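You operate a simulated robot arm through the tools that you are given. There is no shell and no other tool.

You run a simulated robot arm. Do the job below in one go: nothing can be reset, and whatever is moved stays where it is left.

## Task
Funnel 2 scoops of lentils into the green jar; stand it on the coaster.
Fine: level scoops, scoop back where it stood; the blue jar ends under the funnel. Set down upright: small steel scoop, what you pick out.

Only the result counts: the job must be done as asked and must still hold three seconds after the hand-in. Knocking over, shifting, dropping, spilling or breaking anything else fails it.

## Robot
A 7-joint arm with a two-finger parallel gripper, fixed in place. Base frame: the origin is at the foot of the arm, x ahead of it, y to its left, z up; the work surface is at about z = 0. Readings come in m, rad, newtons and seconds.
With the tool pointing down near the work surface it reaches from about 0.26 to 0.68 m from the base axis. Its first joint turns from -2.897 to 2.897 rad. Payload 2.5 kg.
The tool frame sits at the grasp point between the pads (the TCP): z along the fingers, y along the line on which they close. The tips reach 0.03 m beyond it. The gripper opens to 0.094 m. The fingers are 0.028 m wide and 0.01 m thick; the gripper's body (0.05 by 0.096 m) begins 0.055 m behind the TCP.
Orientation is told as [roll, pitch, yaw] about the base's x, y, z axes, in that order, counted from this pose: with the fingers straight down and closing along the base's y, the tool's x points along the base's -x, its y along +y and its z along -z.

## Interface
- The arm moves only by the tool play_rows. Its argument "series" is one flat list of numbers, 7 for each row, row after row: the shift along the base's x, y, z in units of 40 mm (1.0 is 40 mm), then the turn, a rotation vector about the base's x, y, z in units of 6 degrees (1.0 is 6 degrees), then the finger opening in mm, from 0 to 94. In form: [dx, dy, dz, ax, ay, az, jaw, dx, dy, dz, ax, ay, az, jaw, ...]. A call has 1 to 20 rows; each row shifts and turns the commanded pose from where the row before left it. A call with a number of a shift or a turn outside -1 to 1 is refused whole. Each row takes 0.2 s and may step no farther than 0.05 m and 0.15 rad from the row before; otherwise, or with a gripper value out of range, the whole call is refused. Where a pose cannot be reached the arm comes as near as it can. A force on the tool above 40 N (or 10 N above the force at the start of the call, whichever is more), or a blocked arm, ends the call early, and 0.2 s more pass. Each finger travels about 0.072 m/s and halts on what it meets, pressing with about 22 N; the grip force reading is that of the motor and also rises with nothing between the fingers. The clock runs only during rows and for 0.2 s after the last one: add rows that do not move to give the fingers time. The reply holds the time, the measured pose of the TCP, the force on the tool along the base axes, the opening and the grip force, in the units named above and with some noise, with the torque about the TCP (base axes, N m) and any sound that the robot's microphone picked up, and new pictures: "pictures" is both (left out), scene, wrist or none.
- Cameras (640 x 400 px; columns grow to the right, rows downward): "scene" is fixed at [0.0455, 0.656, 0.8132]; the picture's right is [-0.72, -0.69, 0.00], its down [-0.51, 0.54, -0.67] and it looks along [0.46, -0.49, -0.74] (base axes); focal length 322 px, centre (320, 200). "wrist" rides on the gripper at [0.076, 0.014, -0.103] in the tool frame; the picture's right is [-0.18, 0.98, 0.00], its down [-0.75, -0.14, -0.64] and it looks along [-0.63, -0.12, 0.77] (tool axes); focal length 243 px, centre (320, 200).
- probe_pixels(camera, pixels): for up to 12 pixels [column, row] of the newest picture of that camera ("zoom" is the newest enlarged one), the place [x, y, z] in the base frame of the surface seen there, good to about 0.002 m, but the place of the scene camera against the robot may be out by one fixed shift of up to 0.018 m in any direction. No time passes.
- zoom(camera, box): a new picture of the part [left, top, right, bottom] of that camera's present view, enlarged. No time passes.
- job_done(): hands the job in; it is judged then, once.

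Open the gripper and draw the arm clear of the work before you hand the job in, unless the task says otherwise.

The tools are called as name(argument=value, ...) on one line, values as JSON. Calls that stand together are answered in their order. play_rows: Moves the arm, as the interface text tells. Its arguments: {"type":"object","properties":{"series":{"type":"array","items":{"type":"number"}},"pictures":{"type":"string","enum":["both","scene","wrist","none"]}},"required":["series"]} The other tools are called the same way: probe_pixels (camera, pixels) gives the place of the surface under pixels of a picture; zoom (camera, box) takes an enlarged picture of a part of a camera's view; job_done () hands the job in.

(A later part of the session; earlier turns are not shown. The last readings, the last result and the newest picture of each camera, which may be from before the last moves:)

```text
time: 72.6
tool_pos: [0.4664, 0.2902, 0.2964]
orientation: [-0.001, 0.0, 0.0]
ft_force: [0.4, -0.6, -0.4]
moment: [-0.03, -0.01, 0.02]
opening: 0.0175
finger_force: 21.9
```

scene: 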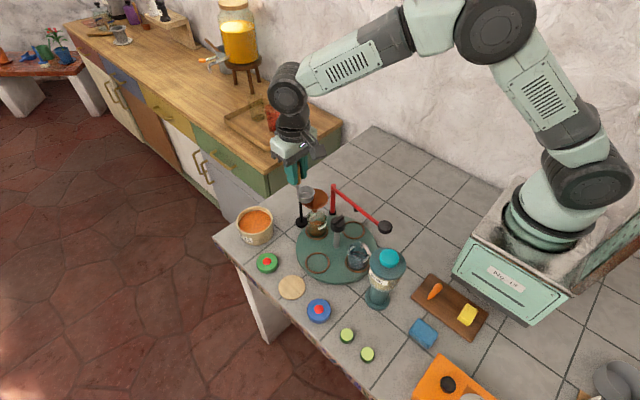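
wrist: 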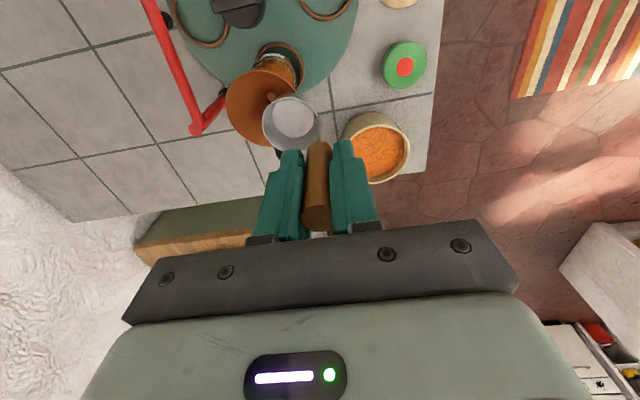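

The empty cup is back at the pre-pour pose. I return over the tub with yaw 60° for the second scoop.

play_rows(series=[0.155, 0.12, 0, 0, 0, 0.73, 8, 0.25, 0.18, 0, 0, 0, 1, 8, 0.25, 0.18, 0, 0, 0, 1, 8, 0.25, 0.18, 0, 0, 0, 1, 8, 0.25, 0.18, 0, 0, 0, 1, 8, 0.25, 0.18, 0, 0, 0, 1, 8, 0.25, 0.18, 0, 0, 0, 1, 8, 0.25, 0.18, 0, 0, 0, 1, 8, 0.25, 0.18, 0, 0, 0, 1, 8, 0.22, 0.17, 0, 0, 0, 1, 8, 0.045, 0.04, 0, 0, 0, 0.2, 8, 0, 0, -0.5, 0, 0, 0, 8, 0, 0, -0.8, 0, 0, 0, 8, 0, 0, -0.6, 0, 0, 0, 8, 0, 0, 0, 0, 0, 0, 8])

zoom(camera="wrist", box=[210, 40, 370, 200])

probe_pixels(camera="wrist", pixels=[[290, 80], [270, 95], [320, 90], [295, 75], [285, 75], [310, 80], [255, 110], [295, 120], [265, 125]])

```text
time: 75.8
tool_pos: [0.5643, 0.3631, 0.2207]
orientation: [-0.002, 0.001, 1.04]
ft_force: [-1.0, -0.2, -0.8]
moment: [0.01, 0.0, 0.0]
opening: 0.0177
finger_force: 22.3
```

scene: 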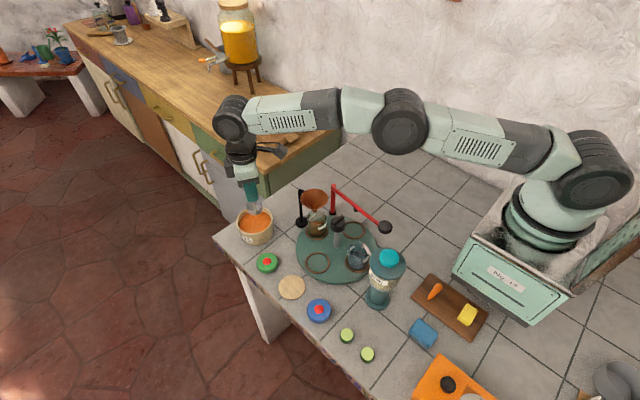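
wrist: 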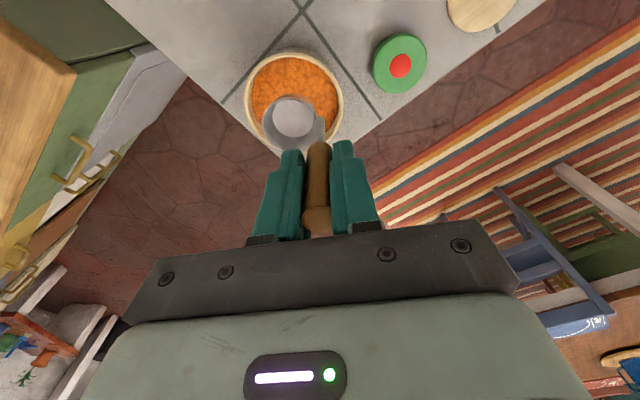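

```text
2.50 times, centred on (290, 120) of wrist
```

zoom: 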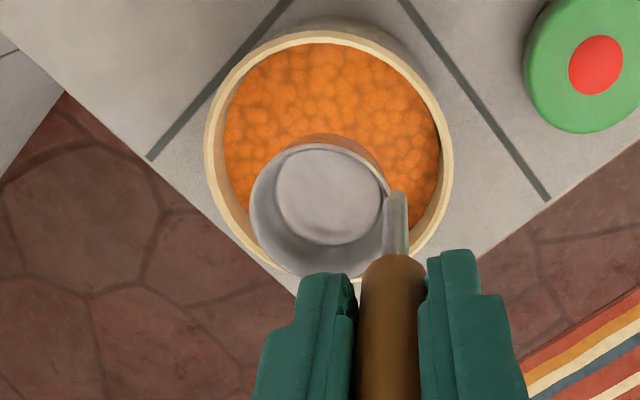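

```text
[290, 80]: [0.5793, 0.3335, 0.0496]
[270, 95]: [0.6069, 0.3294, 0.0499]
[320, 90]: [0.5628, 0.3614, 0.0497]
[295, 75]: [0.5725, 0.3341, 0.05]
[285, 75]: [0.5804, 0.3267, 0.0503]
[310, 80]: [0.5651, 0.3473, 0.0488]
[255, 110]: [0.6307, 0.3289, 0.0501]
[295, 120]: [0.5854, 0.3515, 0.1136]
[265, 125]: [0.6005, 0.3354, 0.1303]
```

The lentil surface is now at z≈0.050. I dip the cup a little deeper than before (rim to z≈0.042), wait, and lift slowly.

play_rows(series=[0, 0, -0.5, 0, 0, 0, 8, 0, 0, -0.5, 0, 0, 0, 8, 0, 0, -0.3, 0, 0, 0, 8, 0, 0, -0.2, 0, 0, 0, 8, 0, 0, -0.15, 0, 0, 0, 8, 0, 0, -0.15, 0, 0, 0, 8, 0, 0, -0.15, 0, 0, 0, 8, 0, 0, -0.15, 0, 0, 0, 8, 0, 0, -0.15, 0, 0, 0, 8, 0, 0, 0, 0, 0, 0, 8, 0, 0, 0, 0, 0, 0, 8], pictures="wrist")

zoom(camera="wrist", box=[210, 40, 370, 200])

```text
time: 78.2
tool_pos: [0.5626, 0.3608, 0.1303]
orientation: [-0.003, 0.0, 1.039]
ft_force: [-0.1, 0.1, -1.2]
moment: [0.03, 0.0, 0.02]
opening: 0.0175
finger_force: 21.9
```

wrist: 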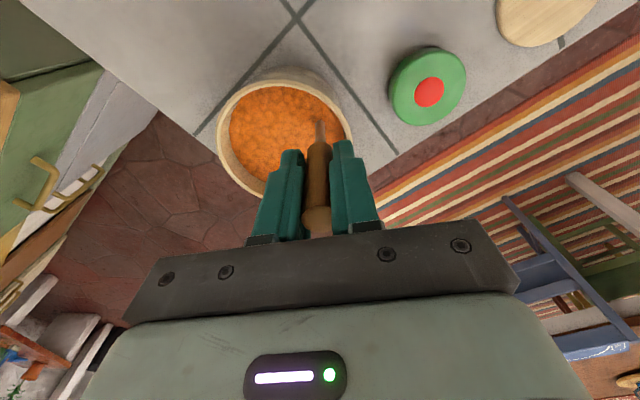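

```text
2.50 times, centred on (290, 120) of wrist
```

zoom: 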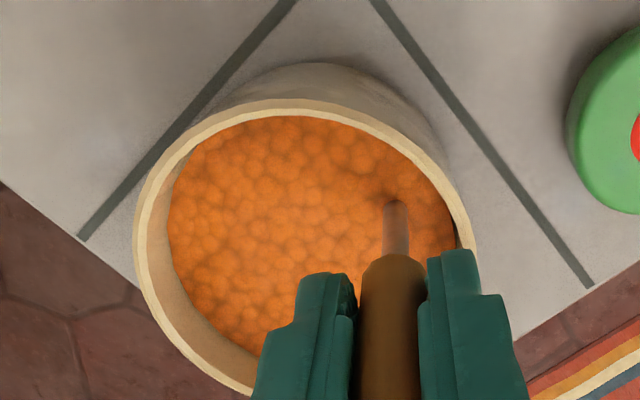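

The cup is submerged again. I go 3 mm deeper to be sure, then lift slowly and check the fill.

play_rows(series=[0, 0, -0.08, 0, 0, 0, 8, 0, 0, 0, 0, 0, 0, 8, 0, 0, 0.1, 0, 0, 0, 8, 0, 0, 0.2, 0, 0, 0, 8, 0, 0, 0.2, 0, 0, 0, 8, 0, 0, 0.2, 0, 0, 0, 8, 0, 0, 0.2, 0, 0, 0, 8, 0, 0, 0.2, 0, 0, 0, 8, 0, 0, 0.2, 0, 0, 0, 8, 0, 0, 0.2, 0, 0, 0, 8, 0, 0, 0.18, 0, 0, 0, 8, 0, 0, 0, 0, 0, 0, 8])

zoom(camera="wrist", box=[255, 85, 335, 155])

probe_pixels(camera="wrist", pixels=[[292, 125], [280, 120], [300, 115], [292, 108], [275, 130], [305, 130], [290, 140], [290, 100], [265, 130], [270, 140]])

zoom(camera="scene", box=[235, 185, 285, 225])

```text
time: 80.8
tool_pos: [0.5635, 0.3598, 0.1925]
orientation: [-0.003, 0.001, 1.042]
ft_force: [-0.3, -0.1, -0.6]
moment: [0.0, 0.01, 0.0]
opening: 0.0173
finger_force: 21.7
```

scene: 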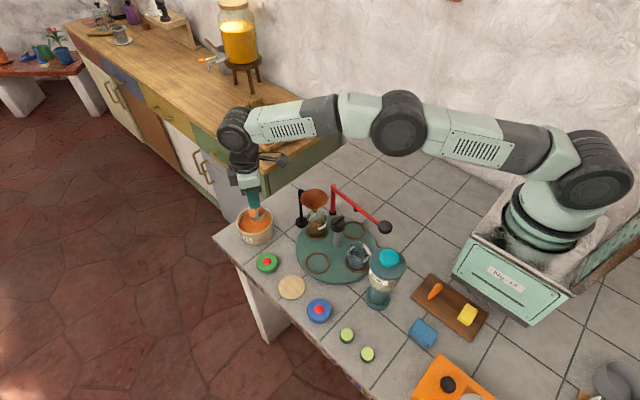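
wrist: 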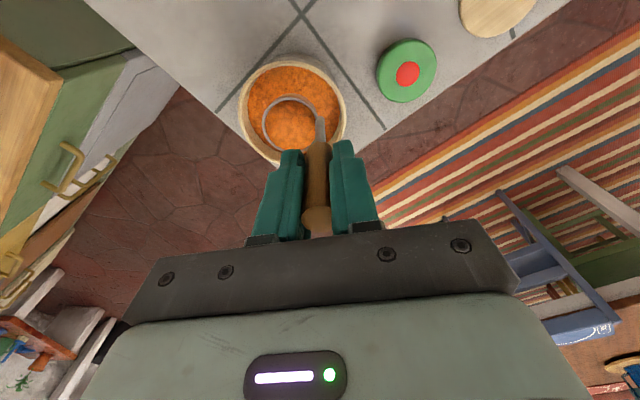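

```text
5.71 times, centred on (295, 120) of wrist
```

zoom: 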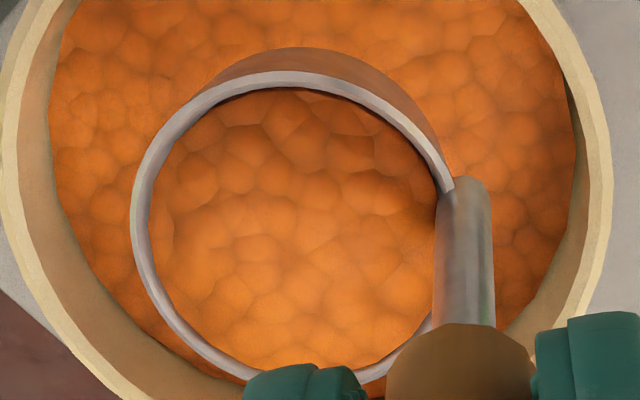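

```text
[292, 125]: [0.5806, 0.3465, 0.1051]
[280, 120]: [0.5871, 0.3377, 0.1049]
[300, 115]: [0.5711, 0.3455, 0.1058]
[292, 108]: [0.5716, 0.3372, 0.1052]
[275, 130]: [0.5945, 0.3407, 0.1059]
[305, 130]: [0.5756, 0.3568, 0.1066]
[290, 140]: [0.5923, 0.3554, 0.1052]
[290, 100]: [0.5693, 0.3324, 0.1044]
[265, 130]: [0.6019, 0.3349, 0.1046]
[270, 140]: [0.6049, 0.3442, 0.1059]
```

```text
10.00 times, centred on (260, 205) of scene
```

zoom: 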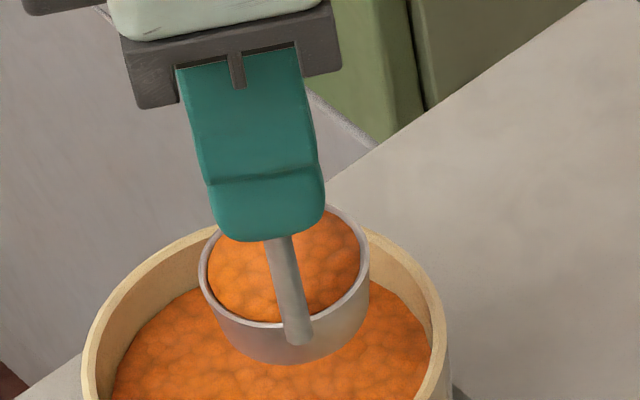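

The second scoop is also level with the rim. I repeat the same raise and carry to the funnel.

play_rows(series=[0, 0, 0.2, 0, 0, 0, 8, 0, 0, 0.4, 0, 0, 0, 8, 0, 0, 0.5, 0, 0, 0, 8, 0, 0, 0.5, 0, 0, 0, 8, 0, 0, 0.4, 0, 0, 0, 8, 0, 0, 0.35, 0, 0, 0, 8, 0, 0, 0.2, 0, 0, 0, 8, -0.1, -0.08, 0, 0, 0, -0.4, 8, -0.2, -0.14, 0, 0, 0, -0.8, 8, -0.25, -0.18, 0, 0, 0, -1, 8, -0.25, -0.18, 0, 0, 0, -1, 8, -0.25, -0.18, 0, 0, 0, -1, 8, -0.25, -0.18, 0, 0, 0, -1, 8, -0.25, -0.18, 0, 0, 0, -1, 8, -0.25, -0.18, 0, 0, 0, -1, 8, -0.25, -0.18, 0, 0, 0, -1, 8, -0.2, -0.15, 0, 0, 0, -0.9, 8, -0.12, -0.09, 0, 0, 0, -0.5, 8, -0.055, -0.05, 0, 0, 0, -0.33, 8, 0, 0, 0, 0, 0, 0, 8])

zoom(camera="wrist", box=[215, 30, 345, 160])

```text
time: 85.0
tool_pos: [0.4668, 0.2894, 0.2945]
orientation: [-0.003, 0.0, 0.0]
ft_force: [-0.3, 0.1, -1.3]
moment: [0.05, -0.01, -0.02]
opening: 0.0176
finger_force: 21.9
```

scene: 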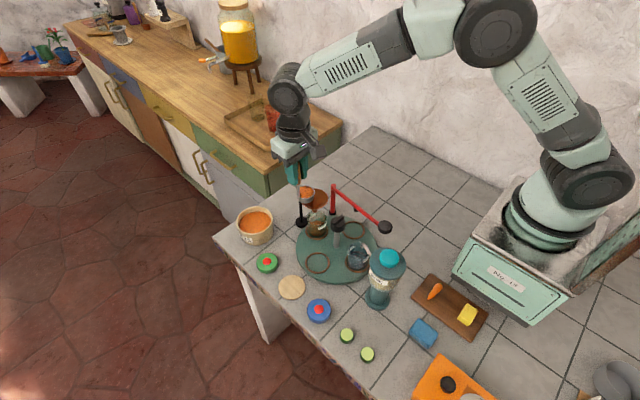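
wrist: 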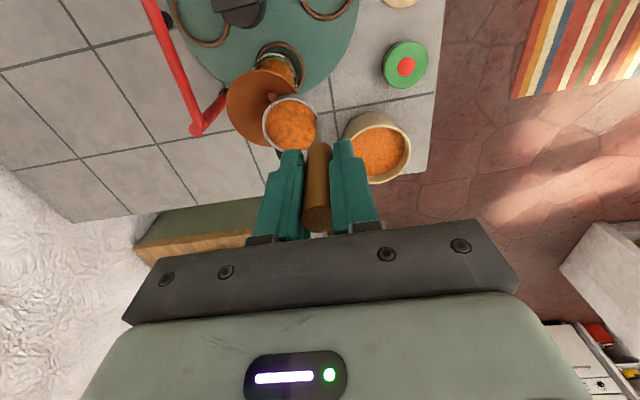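

```text
3.08 times, centred on (280, 95) of wrist
```

zoom: 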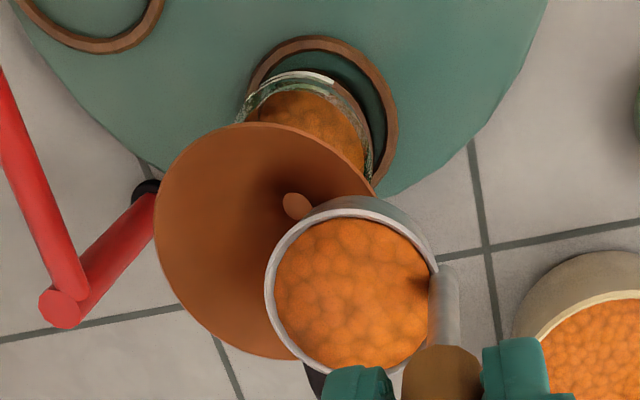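

The view matches the first pour pose. I repeat the same tilt about the lip up to 42°.

play_rows(series=[0.04, 0, -0.2, 0, 0, 0, 8, 0.02, 0, -0.2, 0, 0, 0, 8, 0, -0.23, 0.11, 1, 0, 0, 8, 0, -0.24, 0.085, 1, 0, 0, 8, 0, -0.2475, 0.06, 1, 0, 0, 8, 0, -0.2525, 0.0325, 1, 0, 0, 8, 0, -0.255, 0.0075, 1, 0, 0, 8, 0, -0.2525, -0.02, 1, 0, 0, 8, 0, -0.2525, -0.045, 1, 0, 0, 8, 0, 0, 0, 0, 0, 0, 8, 0, 0, 0, 0, 0, 0, 8], pictures="scene")

zoom(camera="scene", box=[270, 160, 370, 250])

```text
time: 87.4
tool_pos: [0.467, 0.2217, 0.2887]
orientation: [0.732, 0.0, -0.001]
ft_force: [-0.1, 0.0, -0.7]
moment: [-0.03, -0.04, 0.01]
opening: 0.0175
finger_force: 22.3
```

scene: 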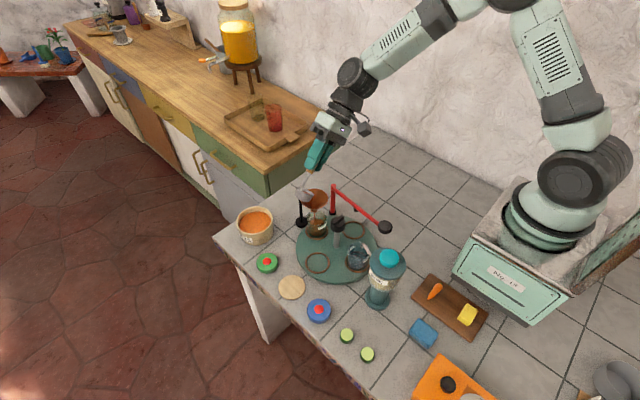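

```text
4.44 times, centred on (320, 205) of scene
```

zoom: 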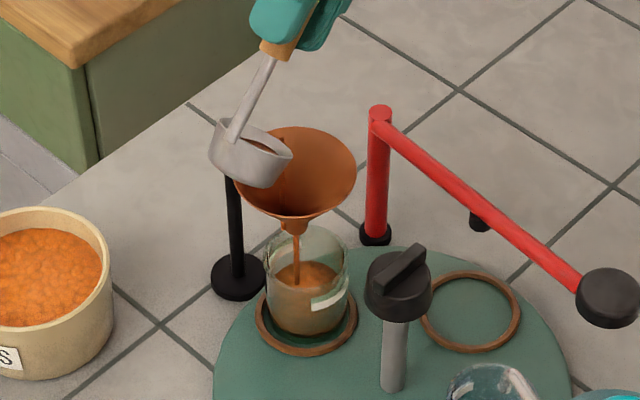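

The stream again falls into the funnel and the jar. I continue the tilt to 84° and wait for it to drain.

play_rows(series=[0, -0.2425, -0.0725, 1, 0, 0, 8, 0, 0, 0, 0, 0, 0, 8, 0, -0.235, -0.0975, 1, 0, 0, 8, 0, 0, 0, 0, 0, 0, 8, 0, -0.225, -0.1225, 1, 0, 0, 8, 0, 0, 0, 0, 0, 0, 8, 0, -0.21, -0.1425, 1, 0, 0, 8, 0, 0, 0, 0, 0, 0, 8, 0, -0.195, -0.165, 1, 0, 0, 8, 0, 0, 0, 0, 0, 0, 8, 0, -0.175, -0.185, 1, 0, 0, 8, 0, 0, 0, 0, 0, 0, 8, 0, -0.155, -0.2025, 1, 0, 0, 8, 0, 0, 0, 0, 0, 0, 8, 0, 0, 0, 0, 0, 0, 8])

zoom(camera="scene", box=[270, 160, 370, 250])

zoom(camera="wrist", box=[160, 30, 345, 180])

```text
time: 90.6
tool_pos: [0.4668, 0.1636, 0.2499]
orientation: [1.464, -0.001, 0.0]
ft_force: [-0.1, -0.1, -1.1]
moment: [-0.07, 0.0, 0.0]
opening: 0.0179
finger_force: 21.9
```

scene: 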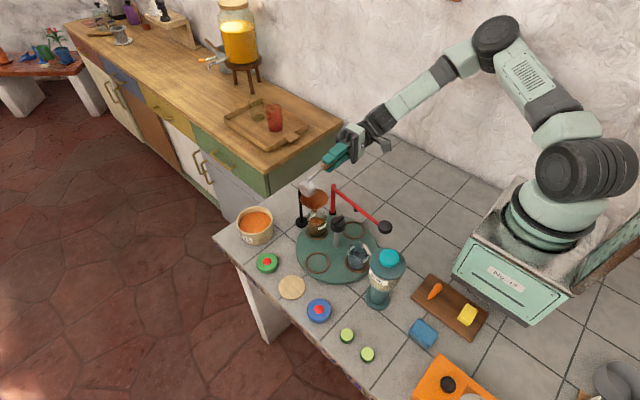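
wrist: 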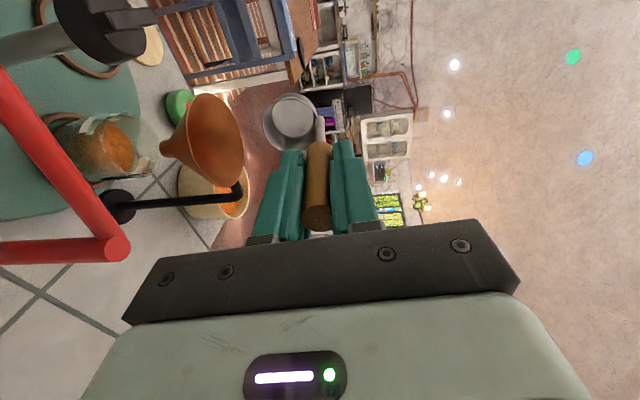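

```text
4.44 times, centred on (320, 205) of scene
```

zoom: 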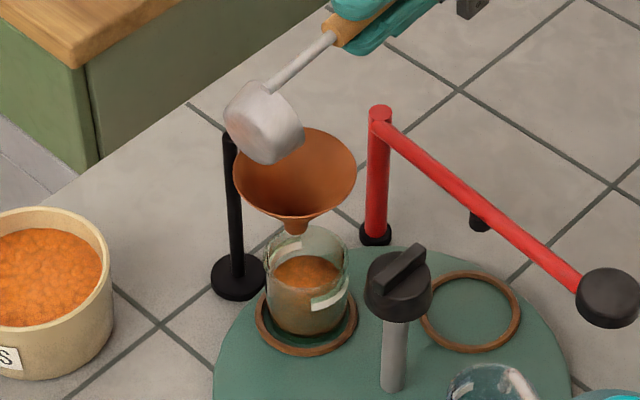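

```text
2.67 times, centred on (252, 105) of wrist
```

zoom: 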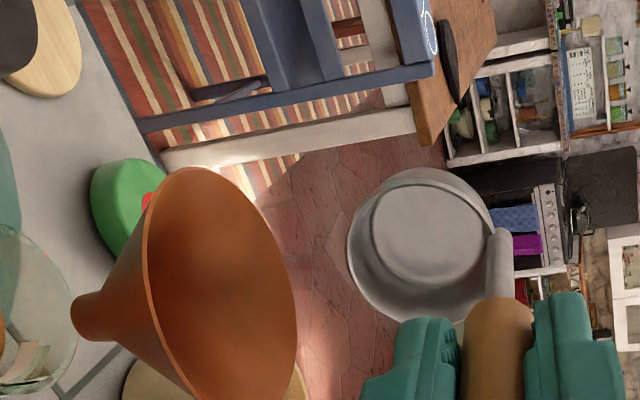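

The cup and funnel are empty, and the green jar now holds two scoops. I reverse the tilt and rise.

play_rows(series=[0, 0.155, 0.2025, -1, 0, 0, 8, 0, 0.175, 0.185, -1, 0, 0, 8, 0, 0.195, 0.165, -1, 0, 0, 8, 0, 0.21, 0.1425, -1, 0, 0, 8, 0, 0.225, 0.1225, -1, 0, 0, 8, 0, 0.235, 0.0975, -1, 0, 0, 8, 0, 0.2425, 0.0725, -1, 0, 0, 8, 0, 0.2525, 0.045, -1, 0, 0, 8, 0, 0.2525, 0.02, -1, 0, 0, 8, 0, 0.255, -0.0075, -1, 0, 0, 8, 0, 0.2525, -0.0325, -1, 0, 0, 8, 0, 0.2475, -0.06, -1, 0, 0, 8, 0, 0.24, -0.085, -1, 0, 0, 8, 0, 0.23, -0.11, -1, 0, 0, 8, -0.03, 0, 0.2, 0, 0, 0, 8, -0.03, 0, 0.2, 0, 0, 0, 8, 0, 0, 0, 0, 0, 0, 8])

```text
time: 94.2
tool_pos: [0.4661, 0.2899, 0.2961]
orientation: [-0.001, 0.0, -0.001]
ft_force: [0.2, 0.0, -1.8]
moment: [0.01, -0.01, 0.02]
opening: 0.0174
finger_force: 21.9
```

scene: 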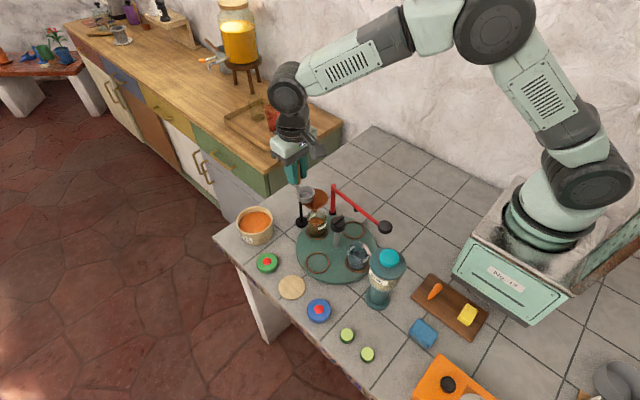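
wrist: 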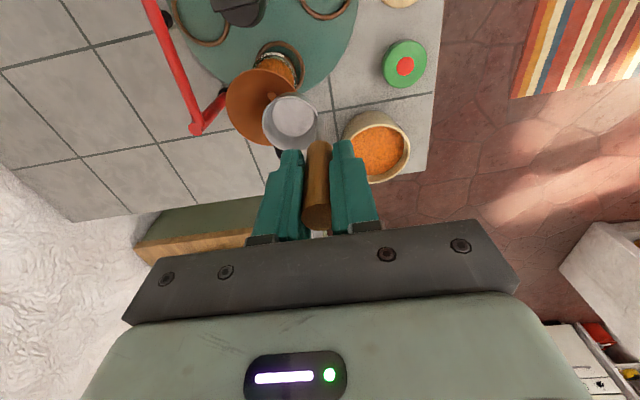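

I now take the scoop back to where it stood, moving and turning the yaw to −90° at a safe height.

play_rows(series=[0.26, -0.11, 0, 0, 0, -1, 8, 0.27, -0.11, 0, 0, 0, -1, 8, 0.27, -0.11, 0, 0, 0, -1, 8, 0.27, -0.11, 0, 0, 0, -1, 8, 0.27, -0.11, 0, 0, 0, -1, 8, 0.27, -0.11, 0, 0, 0, -1, 8, 0.27, -0.11, 0, 0, 0, -1, 8, 0.27, -0.11, 0, 0, 0, -1, 8, 0.27, -0.11, 0, 0, 0, -1, 8, 0.27, -0.11, 0, 0, 0, -1, 8, 0.27, -0.11, 0, 0, 0, -1, 8, 0.27, -0.11, 0, 0, 0, -1, 8, 0.27, -0.11, 0, 0, 0, -1, 8, 0.27, -0.11, 0, 0, 0, -1, 8, 0.26, -0.115, 0, 0, 0, -1, 8, 0, 0, -0.8, 0, 0, -0.07, 8, 0, 0, -0.8, 0, 0, 0, 8, 0, 0, -0.8, 0, 0, 0, 8, 0, 0, -0.7, 0, 0, 0, 8, 0, 0, 0, 0, 0, 0, 8])

zoom(camera="wrist", box=[230, 60, 370, 170])

probe_pixels(camera="wrist", pixels=[[294, 118], [286, 115], [300, 122], [265, 122], [292, 97], [278, 145], [318, 120], [250, 60], [292, 80]])

```text
time: 98.4
tool_pos: [0.6282, 0.2235, 0.1684]
orientation: [-0.001, 0.0, -1.578]
ft_force: [0.2, 0.8, -1.0]
moment: [0.02, -0.02, 0.02]
opening: 0.0174
finger_force: 22.0
```

scene: 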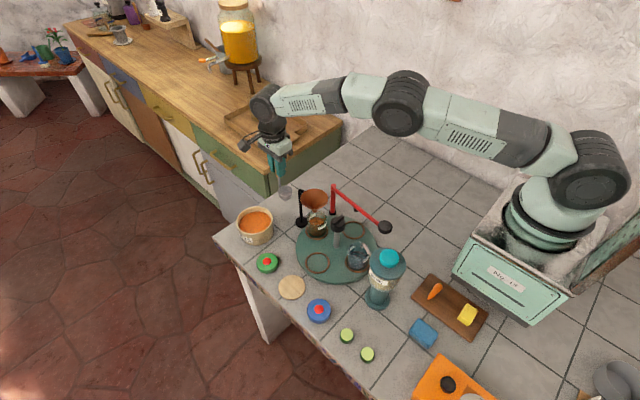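
wrist: 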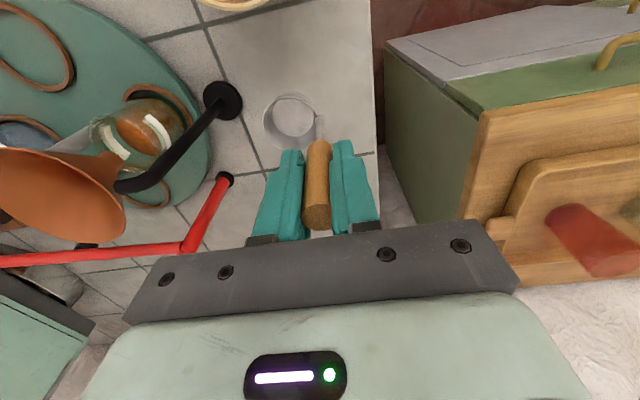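

```text
3.64 times, centred on (300, 115) of wrist
```

zoom: 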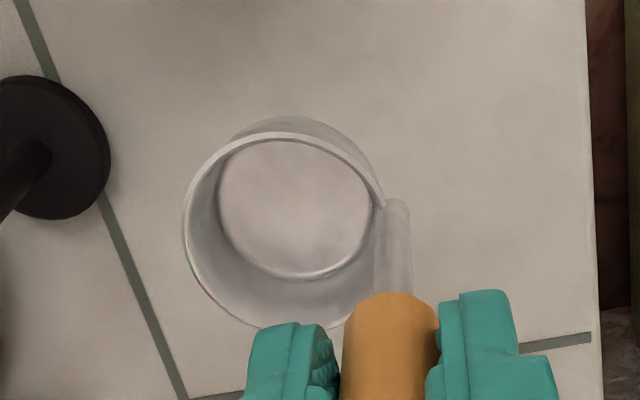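

```text
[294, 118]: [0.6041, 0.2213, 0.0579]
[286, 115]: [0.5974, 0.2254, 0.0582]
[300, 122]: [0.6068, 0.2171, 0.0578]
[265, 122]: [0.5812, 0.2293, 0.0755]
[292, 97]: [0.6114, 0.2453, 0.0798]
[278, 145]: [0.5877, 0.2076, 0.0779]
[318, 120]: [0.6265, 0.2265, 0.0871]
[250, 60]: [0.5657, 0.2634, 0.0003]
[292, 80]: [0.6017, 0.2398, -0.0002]
```

The cup floor reads z≈0.058 now, against 0.0023 when it stood on the table, so about 55.7 mm remain. I descend most of it and then creep.

play_rows(series=[0, 0, -0.5, 0, 0, 0, 8, 0, 0, -0.4, 0, 0, 0, 8, 0, 0, -0.25, 0, 0, 0, 8, 0, 0, -0.12, 0, 0, 0, 8, 0, 0, -0.05, 0, 0, 0, 8, 0, 0, 0, 0, 0, 0, 8], pictures="wrist")

probe_pixels(camera="wrist", pixels=[[294, 118], [286, 115], [300, 122], [265, 122], [292, 97], [318, 120], [320, 218]])

```text
time: 99.8
tool_pos: [0.6268, 0.2248, 0.116]
orientation: [0.0, -0.002, -1.579]
ft_force: [-0.1, -0.5, -1.2]
moment: [0.01, -0.04, 0.0]
opening: 0.0175
finger_force: 22.4
```

wrist: 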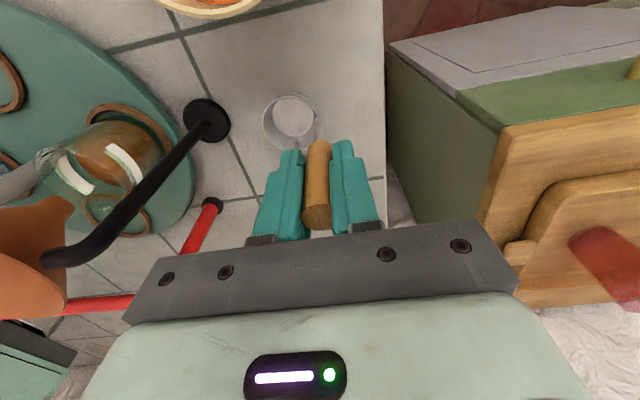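

```text
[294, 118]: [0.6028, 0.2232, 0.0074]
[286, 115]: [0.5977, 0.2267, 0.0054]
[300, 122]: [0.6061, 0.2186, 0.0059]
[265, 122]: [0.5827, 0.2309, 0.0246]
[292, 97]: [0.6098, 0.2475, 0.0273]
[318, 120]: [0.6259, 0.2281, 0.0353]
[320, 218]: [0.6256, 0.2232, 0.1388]
```

The floor is at about z 0.006, so roughly 4 mm remain. I creep down and watch the force.

play_rows(series=[0, 0, -0.04, 0, 0, 0, 8, 0, 0, -0.03, 0, 0, 0, 8, 0, 0, -0.02, 0, 0, 0, 8, 0, 0, 0, 0, 0, 0, 8], pictures="wrist")

probe_pixels(camera="wrist", pixels=[[294, 118], [286, 115], [300, 122], [265, 122], [292, 97], [295, 125], [290, 120]])

```text
time: 100.8
tool_pos: [0.6266, 0.2251, 0.1142]
orientation: [-0.002, 0.0, -1.578]
ft_force: [0.9, -0.7, -0.7]
moment: [0.01, -0.01, 0.02]
opening: 0.0176
finger_force: 21.8
```

wrist: 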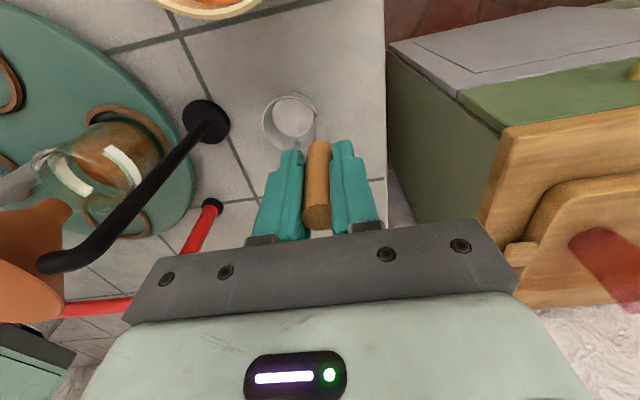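

```text
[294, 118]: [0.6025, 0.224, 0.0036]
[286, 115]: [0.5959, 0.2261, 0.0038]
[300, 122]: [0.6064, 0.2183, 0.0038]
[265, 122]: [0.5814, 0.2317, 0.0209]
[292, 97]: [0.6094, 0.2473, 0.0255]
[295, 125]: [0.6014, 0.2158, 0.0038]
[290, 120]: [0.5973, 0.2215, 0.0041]
```

About 1.5 mm remain and there is no contact force yet. I creep a bit further.

play_rows(series=[0, 0, -0.02, 0, 0, 0, 8, 0, 0, -0.02, 0, 0, 0, 8, 0, 0, 0, 0, 0, 0, 8], pictures="none")

```text
time: 101.6
tool_pos: [0.6283, 0.2256, 0.1128]
orientation: [-0.001, 0.0, -1.577]
ft_force: [-2.1, 1.1, 6.3]
moment: [0.06, 0.38, -0.07]
opening: 0.0174
finger_force: 22.0
```

The cup has touched down (6 N upward). I release slowly, then check it stands.

play_rows(series=[0, 0, 0, 0, 0, 0, 19, 0, 0, 0, 0, 0, 0, 22, 0, 0, 0, 0, 0, 0, 30, 0, 0, 0, 0, 0, 0, 44, 0, 0, 0, 0, 0, 0, 50])

```text
time: 102.8
tool_pos: [0.628, 0.2246, 0.1134]
orientation: [-0.003, 0.0, -1.579]
ft_force: [0.4, -1.2, -0.4]
moment: [0.03, -0.03, 0.02]
opening: 0.0499
finger_force: 0.0
```

scene: 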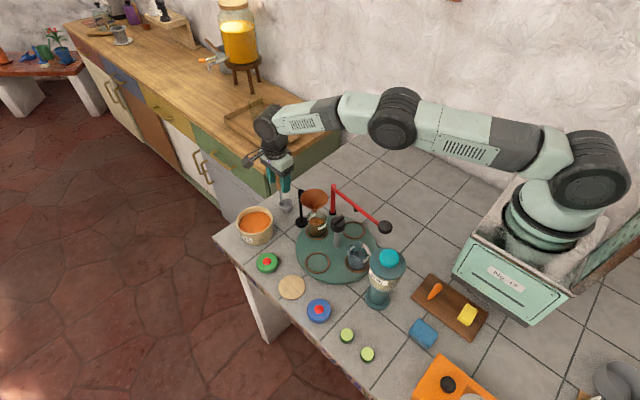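
wrist: 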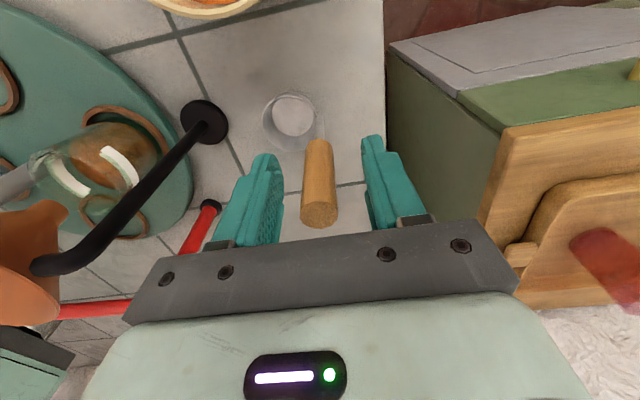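

The scoop stands upright and free. I raise the gripper straight up, then move over the turntable knob at the same yaw.

play_rows(series=[0, 0, 0.3, 0, 0, 0, 50, 0, 0, 0.9, 0, 0, 0, 50, 0, 0, 0.9, 0, 0, 0, 50, 0, 0, 0.9, 0, 0, 0, 50, 0, 0, 0.9, 0, 0, 0, 50, 0, 0, 0.76, 0, 0, 0, 50, -0.6, 0.03, 0, 0, 0, 0, 50, -0.8, 0.03, 0, 0, 0, 0, 50, -0.8, 0.03, 0, 0, 0, 0, 50, -0.8, 0.03, 0, 0, 0, 0, 50, -0.8, 0.03, 0, 0, 0, 0, 50, -0.8, 0.03, 0, 0, 0, 0, 40, -0.8, 0.03, 0, 0, 0, 0, 30, -0.8, 0.03, 0, 0, 0, 0, 30, 0, 0, 0, 0, 0, 0, 30])

zoom(camera="scene", box=[225, 165, 325, 245])

```text
time: 106.0
tool_pos: [0.3801, 0.2352, 0.2999]
orientation: [0.0, 0.001, -1.578]
ft_force: [0.5, 0.4, 0.3]
moment: [0.02, 0.02, 0.01]
opening: 0.0301
finger_force: 0.0
```

scene: 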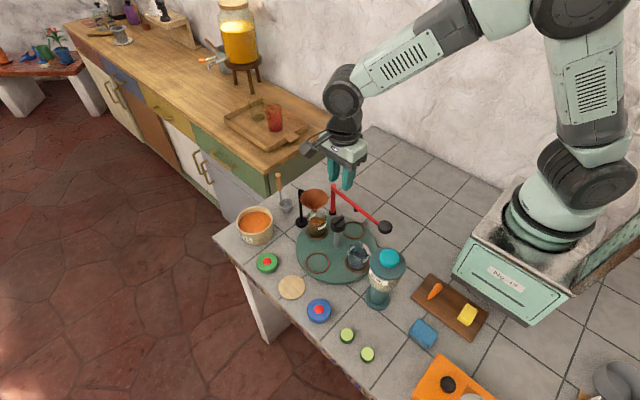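
wrist: 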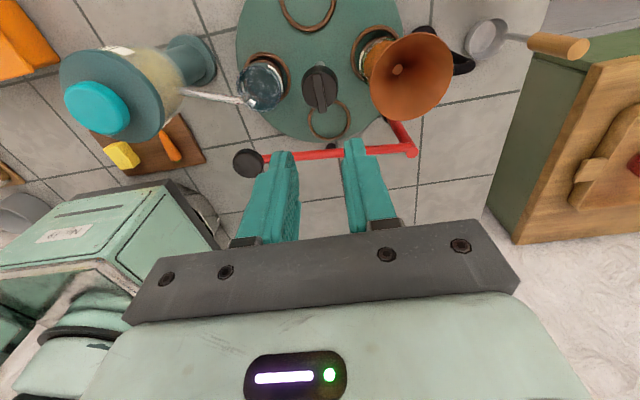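

```text
5.00 times, centred on (275, 205) of scene
```

zoom: 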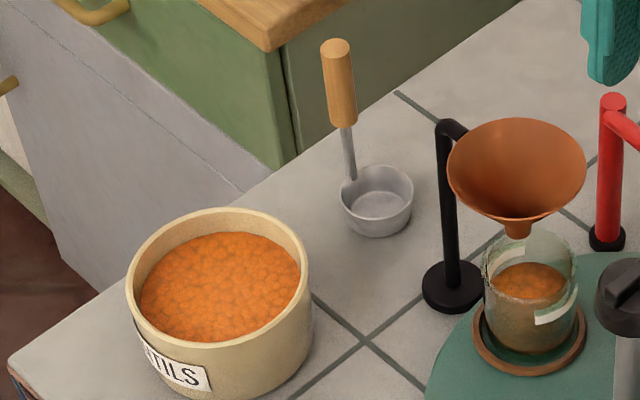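

The scoop stands upright in its old spot, and the jar holds the lentils. I lower over the knob ridge with a 30 mm opening.

play_rows(series=[0, 0, -0.9, 0, 0, 0, 30, 0, 0, -0.9, 0, 0, 0, 30, 0, 0, -0.8, 0, 0, 0, 30, 0, 0, -0.45, 0, 0, 0, 30, 0, 0, 0, 0, 0, 0, 30], pictures="wrist")

zoom(camera="wrist", box=[250, 90, 400, 200])

```text
time: 107.2
tool_pos: [0.3791, 0.2331, 0.1759]
orientation: [-0.002, 0.0, -1.576]
ft_force: [-0.7, 0.5, 0.9]
moment: [-0.01, 0.0, 0.02]
opening: 0.0302
finger_force: 0.1
```

wrist: 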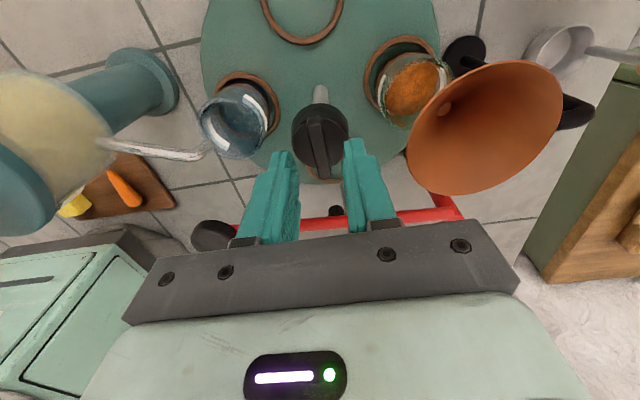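

```text
3.64 times, centred on (325, 145) of wrist
```

zoom: 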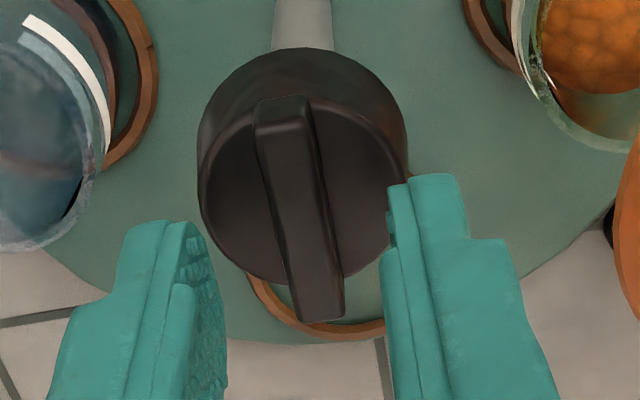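

The ridge is between the pads. I lower 10 mm, close to 12 mm, and turn counter-clockwise, gently because the green jar is loaded.

play_rows(series=[0, 0, -0.25, 0, 0, 0, 30, 0, 0, 0, 0, 0, 0, 20, 0, 0, 0, 0, 0, 0, 12, 0, 0, 0, 0, 0, 0, 12, 0, 0, 0, 0, 0, 0.3, 12, 0, 0, 0, 0, 0, 0.5, 12, 0, 0, 0, 0, 0, 0.7, 12, 0, 0, 0, 0, 0, 0.8, 12, 0, 0, 0, 0, 0, 0.8, 12, 0, 0, 0, 0, 0, 0.8, 12, 0, 0, 0, 0, 0, 0.8, 12, 0, 0, 0, 0, 0, 0.8, 12, 0, 0, 0, 0, 0, 0.7, 12, 0, 0, 0, 0, 0, 0.5, 12, 0, 0, 0, 0, 0, 0.3, 12, 0, 0, 0, 0, 0, 0, 12])

```text
time: 110.6
tool_pos: [0.3805, 0.2349, 0.1676]
orientation: [-0.001, 0.0, -0.844]
ft_force: [-0.5, -0.9, 0.0]
moment: [-0.01, 0.03, -0.01]
opening: 0.0119
finger_force: 0.1
```

scene: 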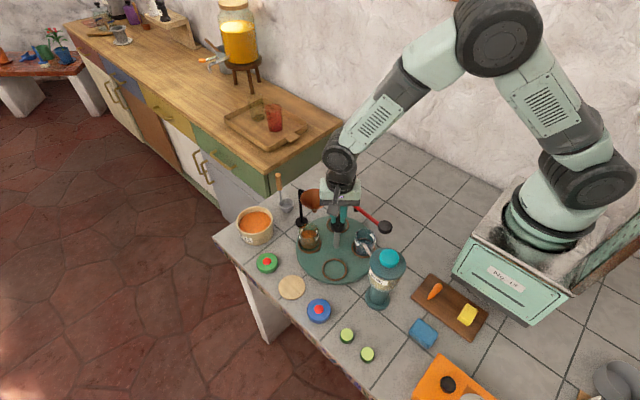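
wrist: 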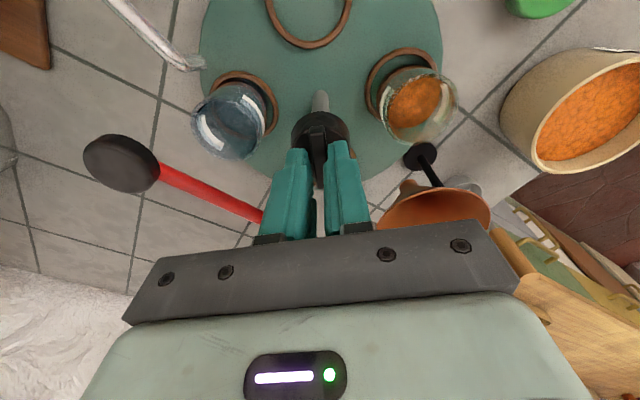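

The green jar is moving out from under the funnel with no force. I continue about 50° more to bring it to the free station.

play_rows(series=[0, 0, 0, 0, 0, 0.3, 12, 0, 0, 0, 0, 0, 0.5, 12, 0, 0, 0, 0, 0, 0.7, 12, 0, 0, 0, 0, 0, 0.8, 12, 0, 0, 0, 0, 0, 0.8, 12, 0, 0, 0, 0, 0, 0.8, 12, 0, 0, 0, 0, 0, 0.8, 12, 0, 0, 0, 0, 0, 0.8, 12, 0, 0, 0, 0, 0, 0.8, 12, 0, 0, 0, 0, 0, 0.8, 12, 0, 0, 0, 0, 0, 0.6, 12, 0, 0, 0, 0, 0, 0.4, 12, 0, 0, 0, 0, 0, 0.25, 12, 0, 0, 0, 0, 0, 0, 12, 0, 0, 0, 0, 0, 0, 20, 0, 0, 0, 0, 0, 0, 30])

```text
time: 114.0
tool_pos: [0.3789, 0.2336, 0.1662]
orientation: [-0.002, 0.001, 0.031]
ft_force: [-0.5, 0.1, 0.8]
moment: [0.01, 0.01, 0.0]
opening: 0.03
finger_force: 0.0
```

scene: 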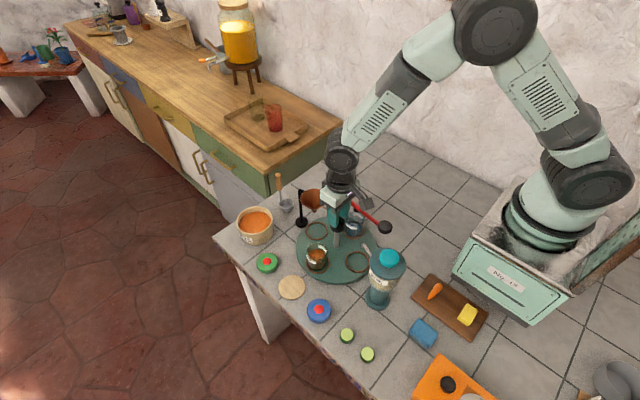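
wrist: 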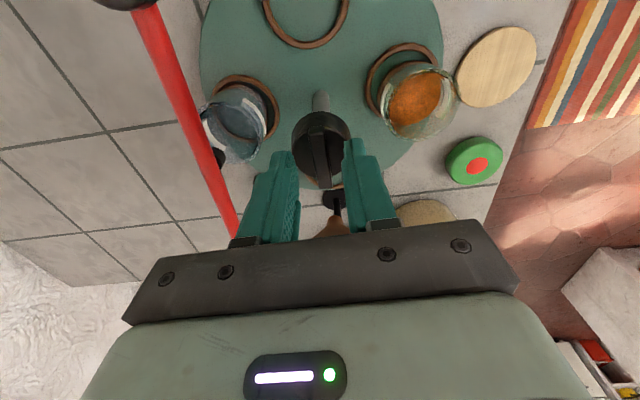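

The green jar is at the free station, at (415,100) in the wrist view beside the coaster at (495,65). I raise clear of the knob and move above the jar for a look.

play_rows(series=[0, 0, 0.6, 0, 0, 0, 30, 0, 0, 0.9, 0, 0, 0, 40, 0, 0, 0.9, 0, 0, -0.3, 60, 0, 0.5, 0.5, 0, 0, 0, 80, 0, 0.8, 0.3, 0, 0, 0, 84, 0, 0.8, 0, 0, 0, 0, 84, 0, 0, 0, 0, 0, 0, 84], pictures="wrist")

zoom(camera="wrist", box=[230, 0, 420, 130])

```text
time: 115.6
tool_pos: [0.3789, 0.3184, 0.2947]
orientation: [-0.002, 0.001, -0.001]
ft_force: [-0.2, -1.1, -0.7]
moment: [0.02, 0.03, 0.02]
opening: 0.0841
finger_force: 0.1
```

wrist: 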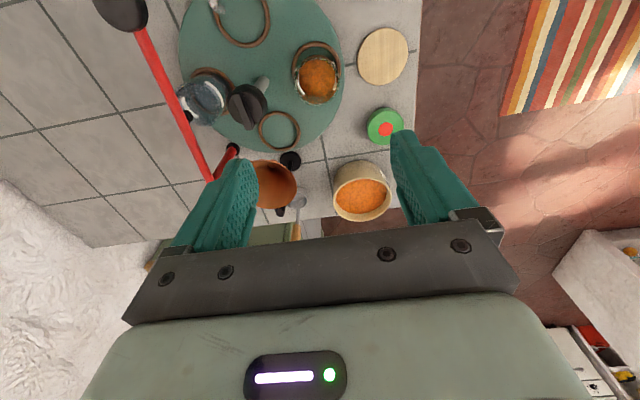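

```text
3.08 times, centred on (325, 65) of wrist
```

zoom: 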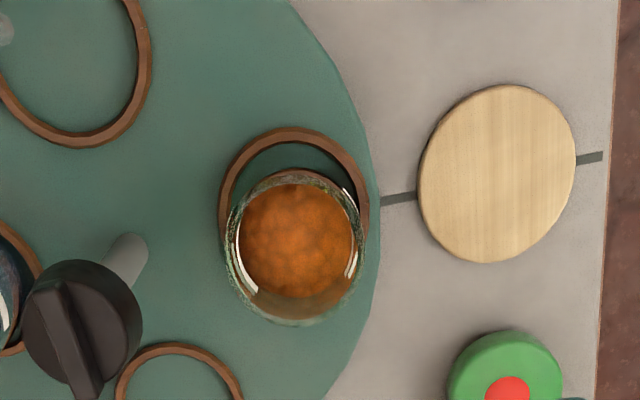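

I probe the jar rim, the coaster edges and the lid in this zoom.

probe_pixels(camera="zoom", pixels=[[229, 245], [364, 240], [293, 174], [300, 322], [300, 250], [424, 190], [573, 165], [510, 89], [487, 258], [500, 175], [470, 345], [222, 190]])

zoom(camera="wrist", box=[280, 30, 350, 120])

```text
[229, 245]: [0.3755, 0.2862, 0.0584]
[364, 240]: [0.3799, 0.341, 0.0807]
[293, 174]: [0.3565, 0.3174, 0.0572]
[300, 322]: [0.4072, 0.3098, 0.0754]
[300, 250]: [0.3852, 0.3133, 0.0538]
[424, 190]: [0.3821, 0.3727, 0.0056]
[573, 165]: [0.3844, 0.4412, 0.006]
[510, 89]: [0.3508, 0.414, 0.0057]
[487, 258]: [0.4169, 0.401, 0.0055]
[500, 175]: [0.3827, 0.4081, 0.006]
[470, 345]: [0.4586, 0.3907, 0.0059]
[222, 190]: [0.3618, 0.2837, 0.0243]
```

```text
4.44 times, centred on (315, 75) of wrist
```

zoom: 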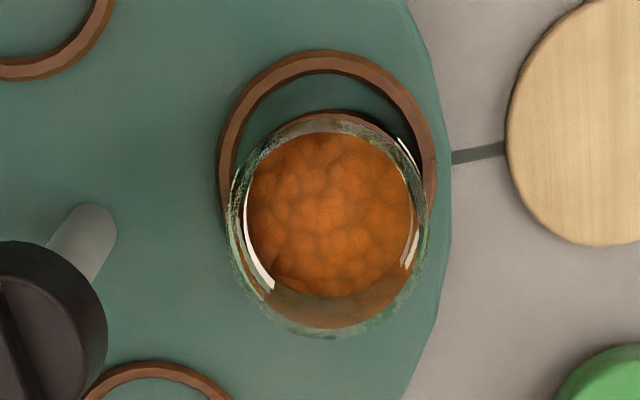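

The coaster is centred at about (0.3838, 0.407) with its top at z≈0.006. Glass probes are less certain, so I probe the ring around the jar to get the jar's centre.

probe_pixels(camera="zoom", pixels=[[222, 165], [433, 165], [330, 56], [232, 120], [415, 100], [270, 75], [330, 215], [230, 245], [425, 225], [330, 333], [290, 330], [390, 310]])

zoom(camera="scene", box=[285, 225, 365, 285])

```text
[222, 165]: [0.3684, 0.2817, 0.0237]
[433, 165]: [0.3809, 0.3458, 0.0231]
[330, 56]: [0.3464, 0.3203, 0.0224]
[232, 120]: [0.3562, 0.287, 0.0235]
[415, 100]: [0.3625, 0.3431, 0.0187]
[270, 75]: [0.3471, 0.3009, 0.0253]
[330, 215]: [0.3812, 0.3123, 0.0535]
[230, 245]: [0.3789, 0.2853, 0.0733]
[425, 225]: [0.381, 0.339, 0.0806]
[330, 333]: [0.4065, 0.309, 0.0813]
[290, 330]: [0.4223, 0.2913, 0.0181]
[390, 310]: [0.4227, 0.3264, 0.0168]
```

```text
6.67 times, centred on (325, 255) of scene
```

zoom: 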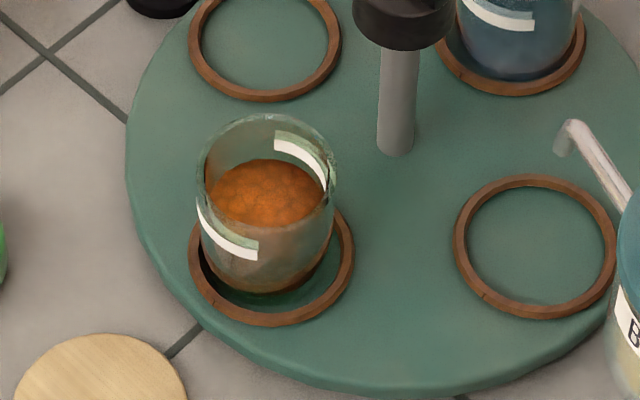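

The jar is centred at about (0.380, 0.3125) with radius about 0.027, rim z 0.081 and lentils at 0.054. I turn the yaw to −60° for clearance from the knob, centre over the jar and descend partway.

play_rows(series=[0, -0.08, 0, 0, 0, -1, 84, 0.01, -0.075, 0, 0, 0, -1, 84, 0, 0, 0, 0, 0, -1, 84, 0, 0, 0, 0, 0, -1, 84, 0, 0, 0, 0, 0, -1, 84, 0, 0, 0, 0, 0, -1, 84, 0, 0, 0, 0, 0, -1, 84, 0, 0, 0, 0, 0, -1, 84, 0, 0, 0, 0, 0, -1, 80, 0, 0, 0, 0, 0, -1, 80, 0, 0, -0.9, 0, 0, 0, 80, 0, 0, -0.9, 0, 0, 0, 80, 0, 0, -0.9, 0, 0, 0, 80, 0, 0, -0.9, 0, 0, 0, 80, 0, 0, 0, 0, 0, 0, 80])

zoom(camera="wrist", box=[220, 50, 420, 220])

```text
time: 118.8
tool_pos: [0.3789, 0.3112, 0.1506]
orientation: [-0.001, 0.0, -1.049]
ft_force: [0.2, 0.2, -0.6]
moment: [0.01, 0.02, 0.04]
opening: 0.0798
finger_force: 0.0
```

scene: 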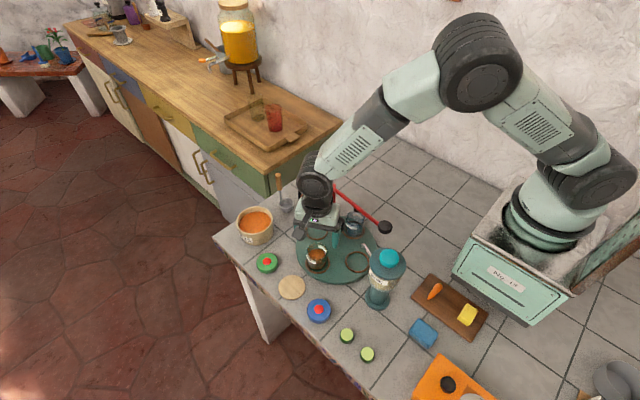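
wrist: 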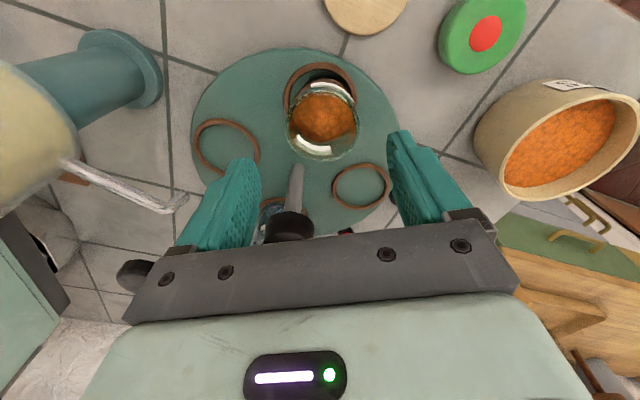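

```text
2.35 times, centred on (320, 135) of wrist
```

zoom: 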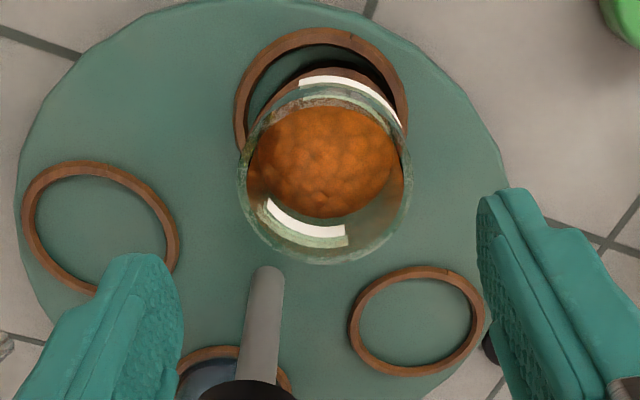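

The knob will clear the hand by about 2 cm. I probe the jar rim from this closer view to check the centring.

probe_pixels(camera="zoom", pixels=[[242, 190], [407, 195], [325, 260], [330, 92], [255, 215], [395, 225], [290, 250], [360, 250], [325, 160], [130, 300], [510, 240]])

```text
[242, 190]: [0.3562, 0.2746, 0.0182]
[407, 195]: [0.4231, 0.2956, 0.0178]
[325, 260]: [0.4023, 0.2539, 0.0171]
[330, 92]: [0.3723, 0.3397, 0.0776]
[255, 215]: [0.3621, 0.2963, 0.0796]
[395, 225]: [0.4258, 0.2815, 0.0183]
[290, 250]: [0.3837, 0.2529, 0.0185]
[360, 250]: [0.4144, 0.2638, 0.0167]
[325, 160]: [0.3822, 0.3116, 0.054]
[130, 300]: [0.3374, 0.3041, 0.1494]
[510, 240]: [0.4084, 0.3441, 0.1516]
```

The jar is centred within a couple of millimetres between the open fingers. I descend to TCP z≈0.066 and close on the jar.

play_rows(series=[0.02, 0.01, -0.7, 0, 0, 0, 80, 0, 0, -0.7, 0, 0, 0, 80, 0, 0, -0.5, 0, 0, 0, 80, 0, 0, -0.2, 0, 0, 0, 80, 0, 0, 0, 0, 0, 0, 80])

```text
time: 120.0
tool_pos: [0.3805, 0.3103, 0.0683]
orientation: [-0.001, 0.001, -1.047]
ft_force: [0.1, -0.2, 0.5]
moment: [0.01, -0.03, -0.02]
opening: 0.08
finger_force: 0.1
```

scene: 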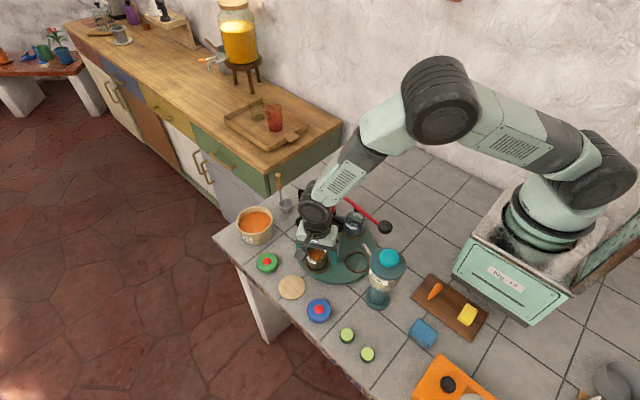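
wrist: 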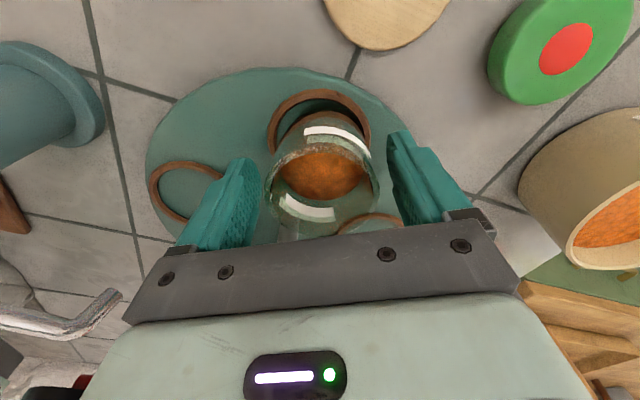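

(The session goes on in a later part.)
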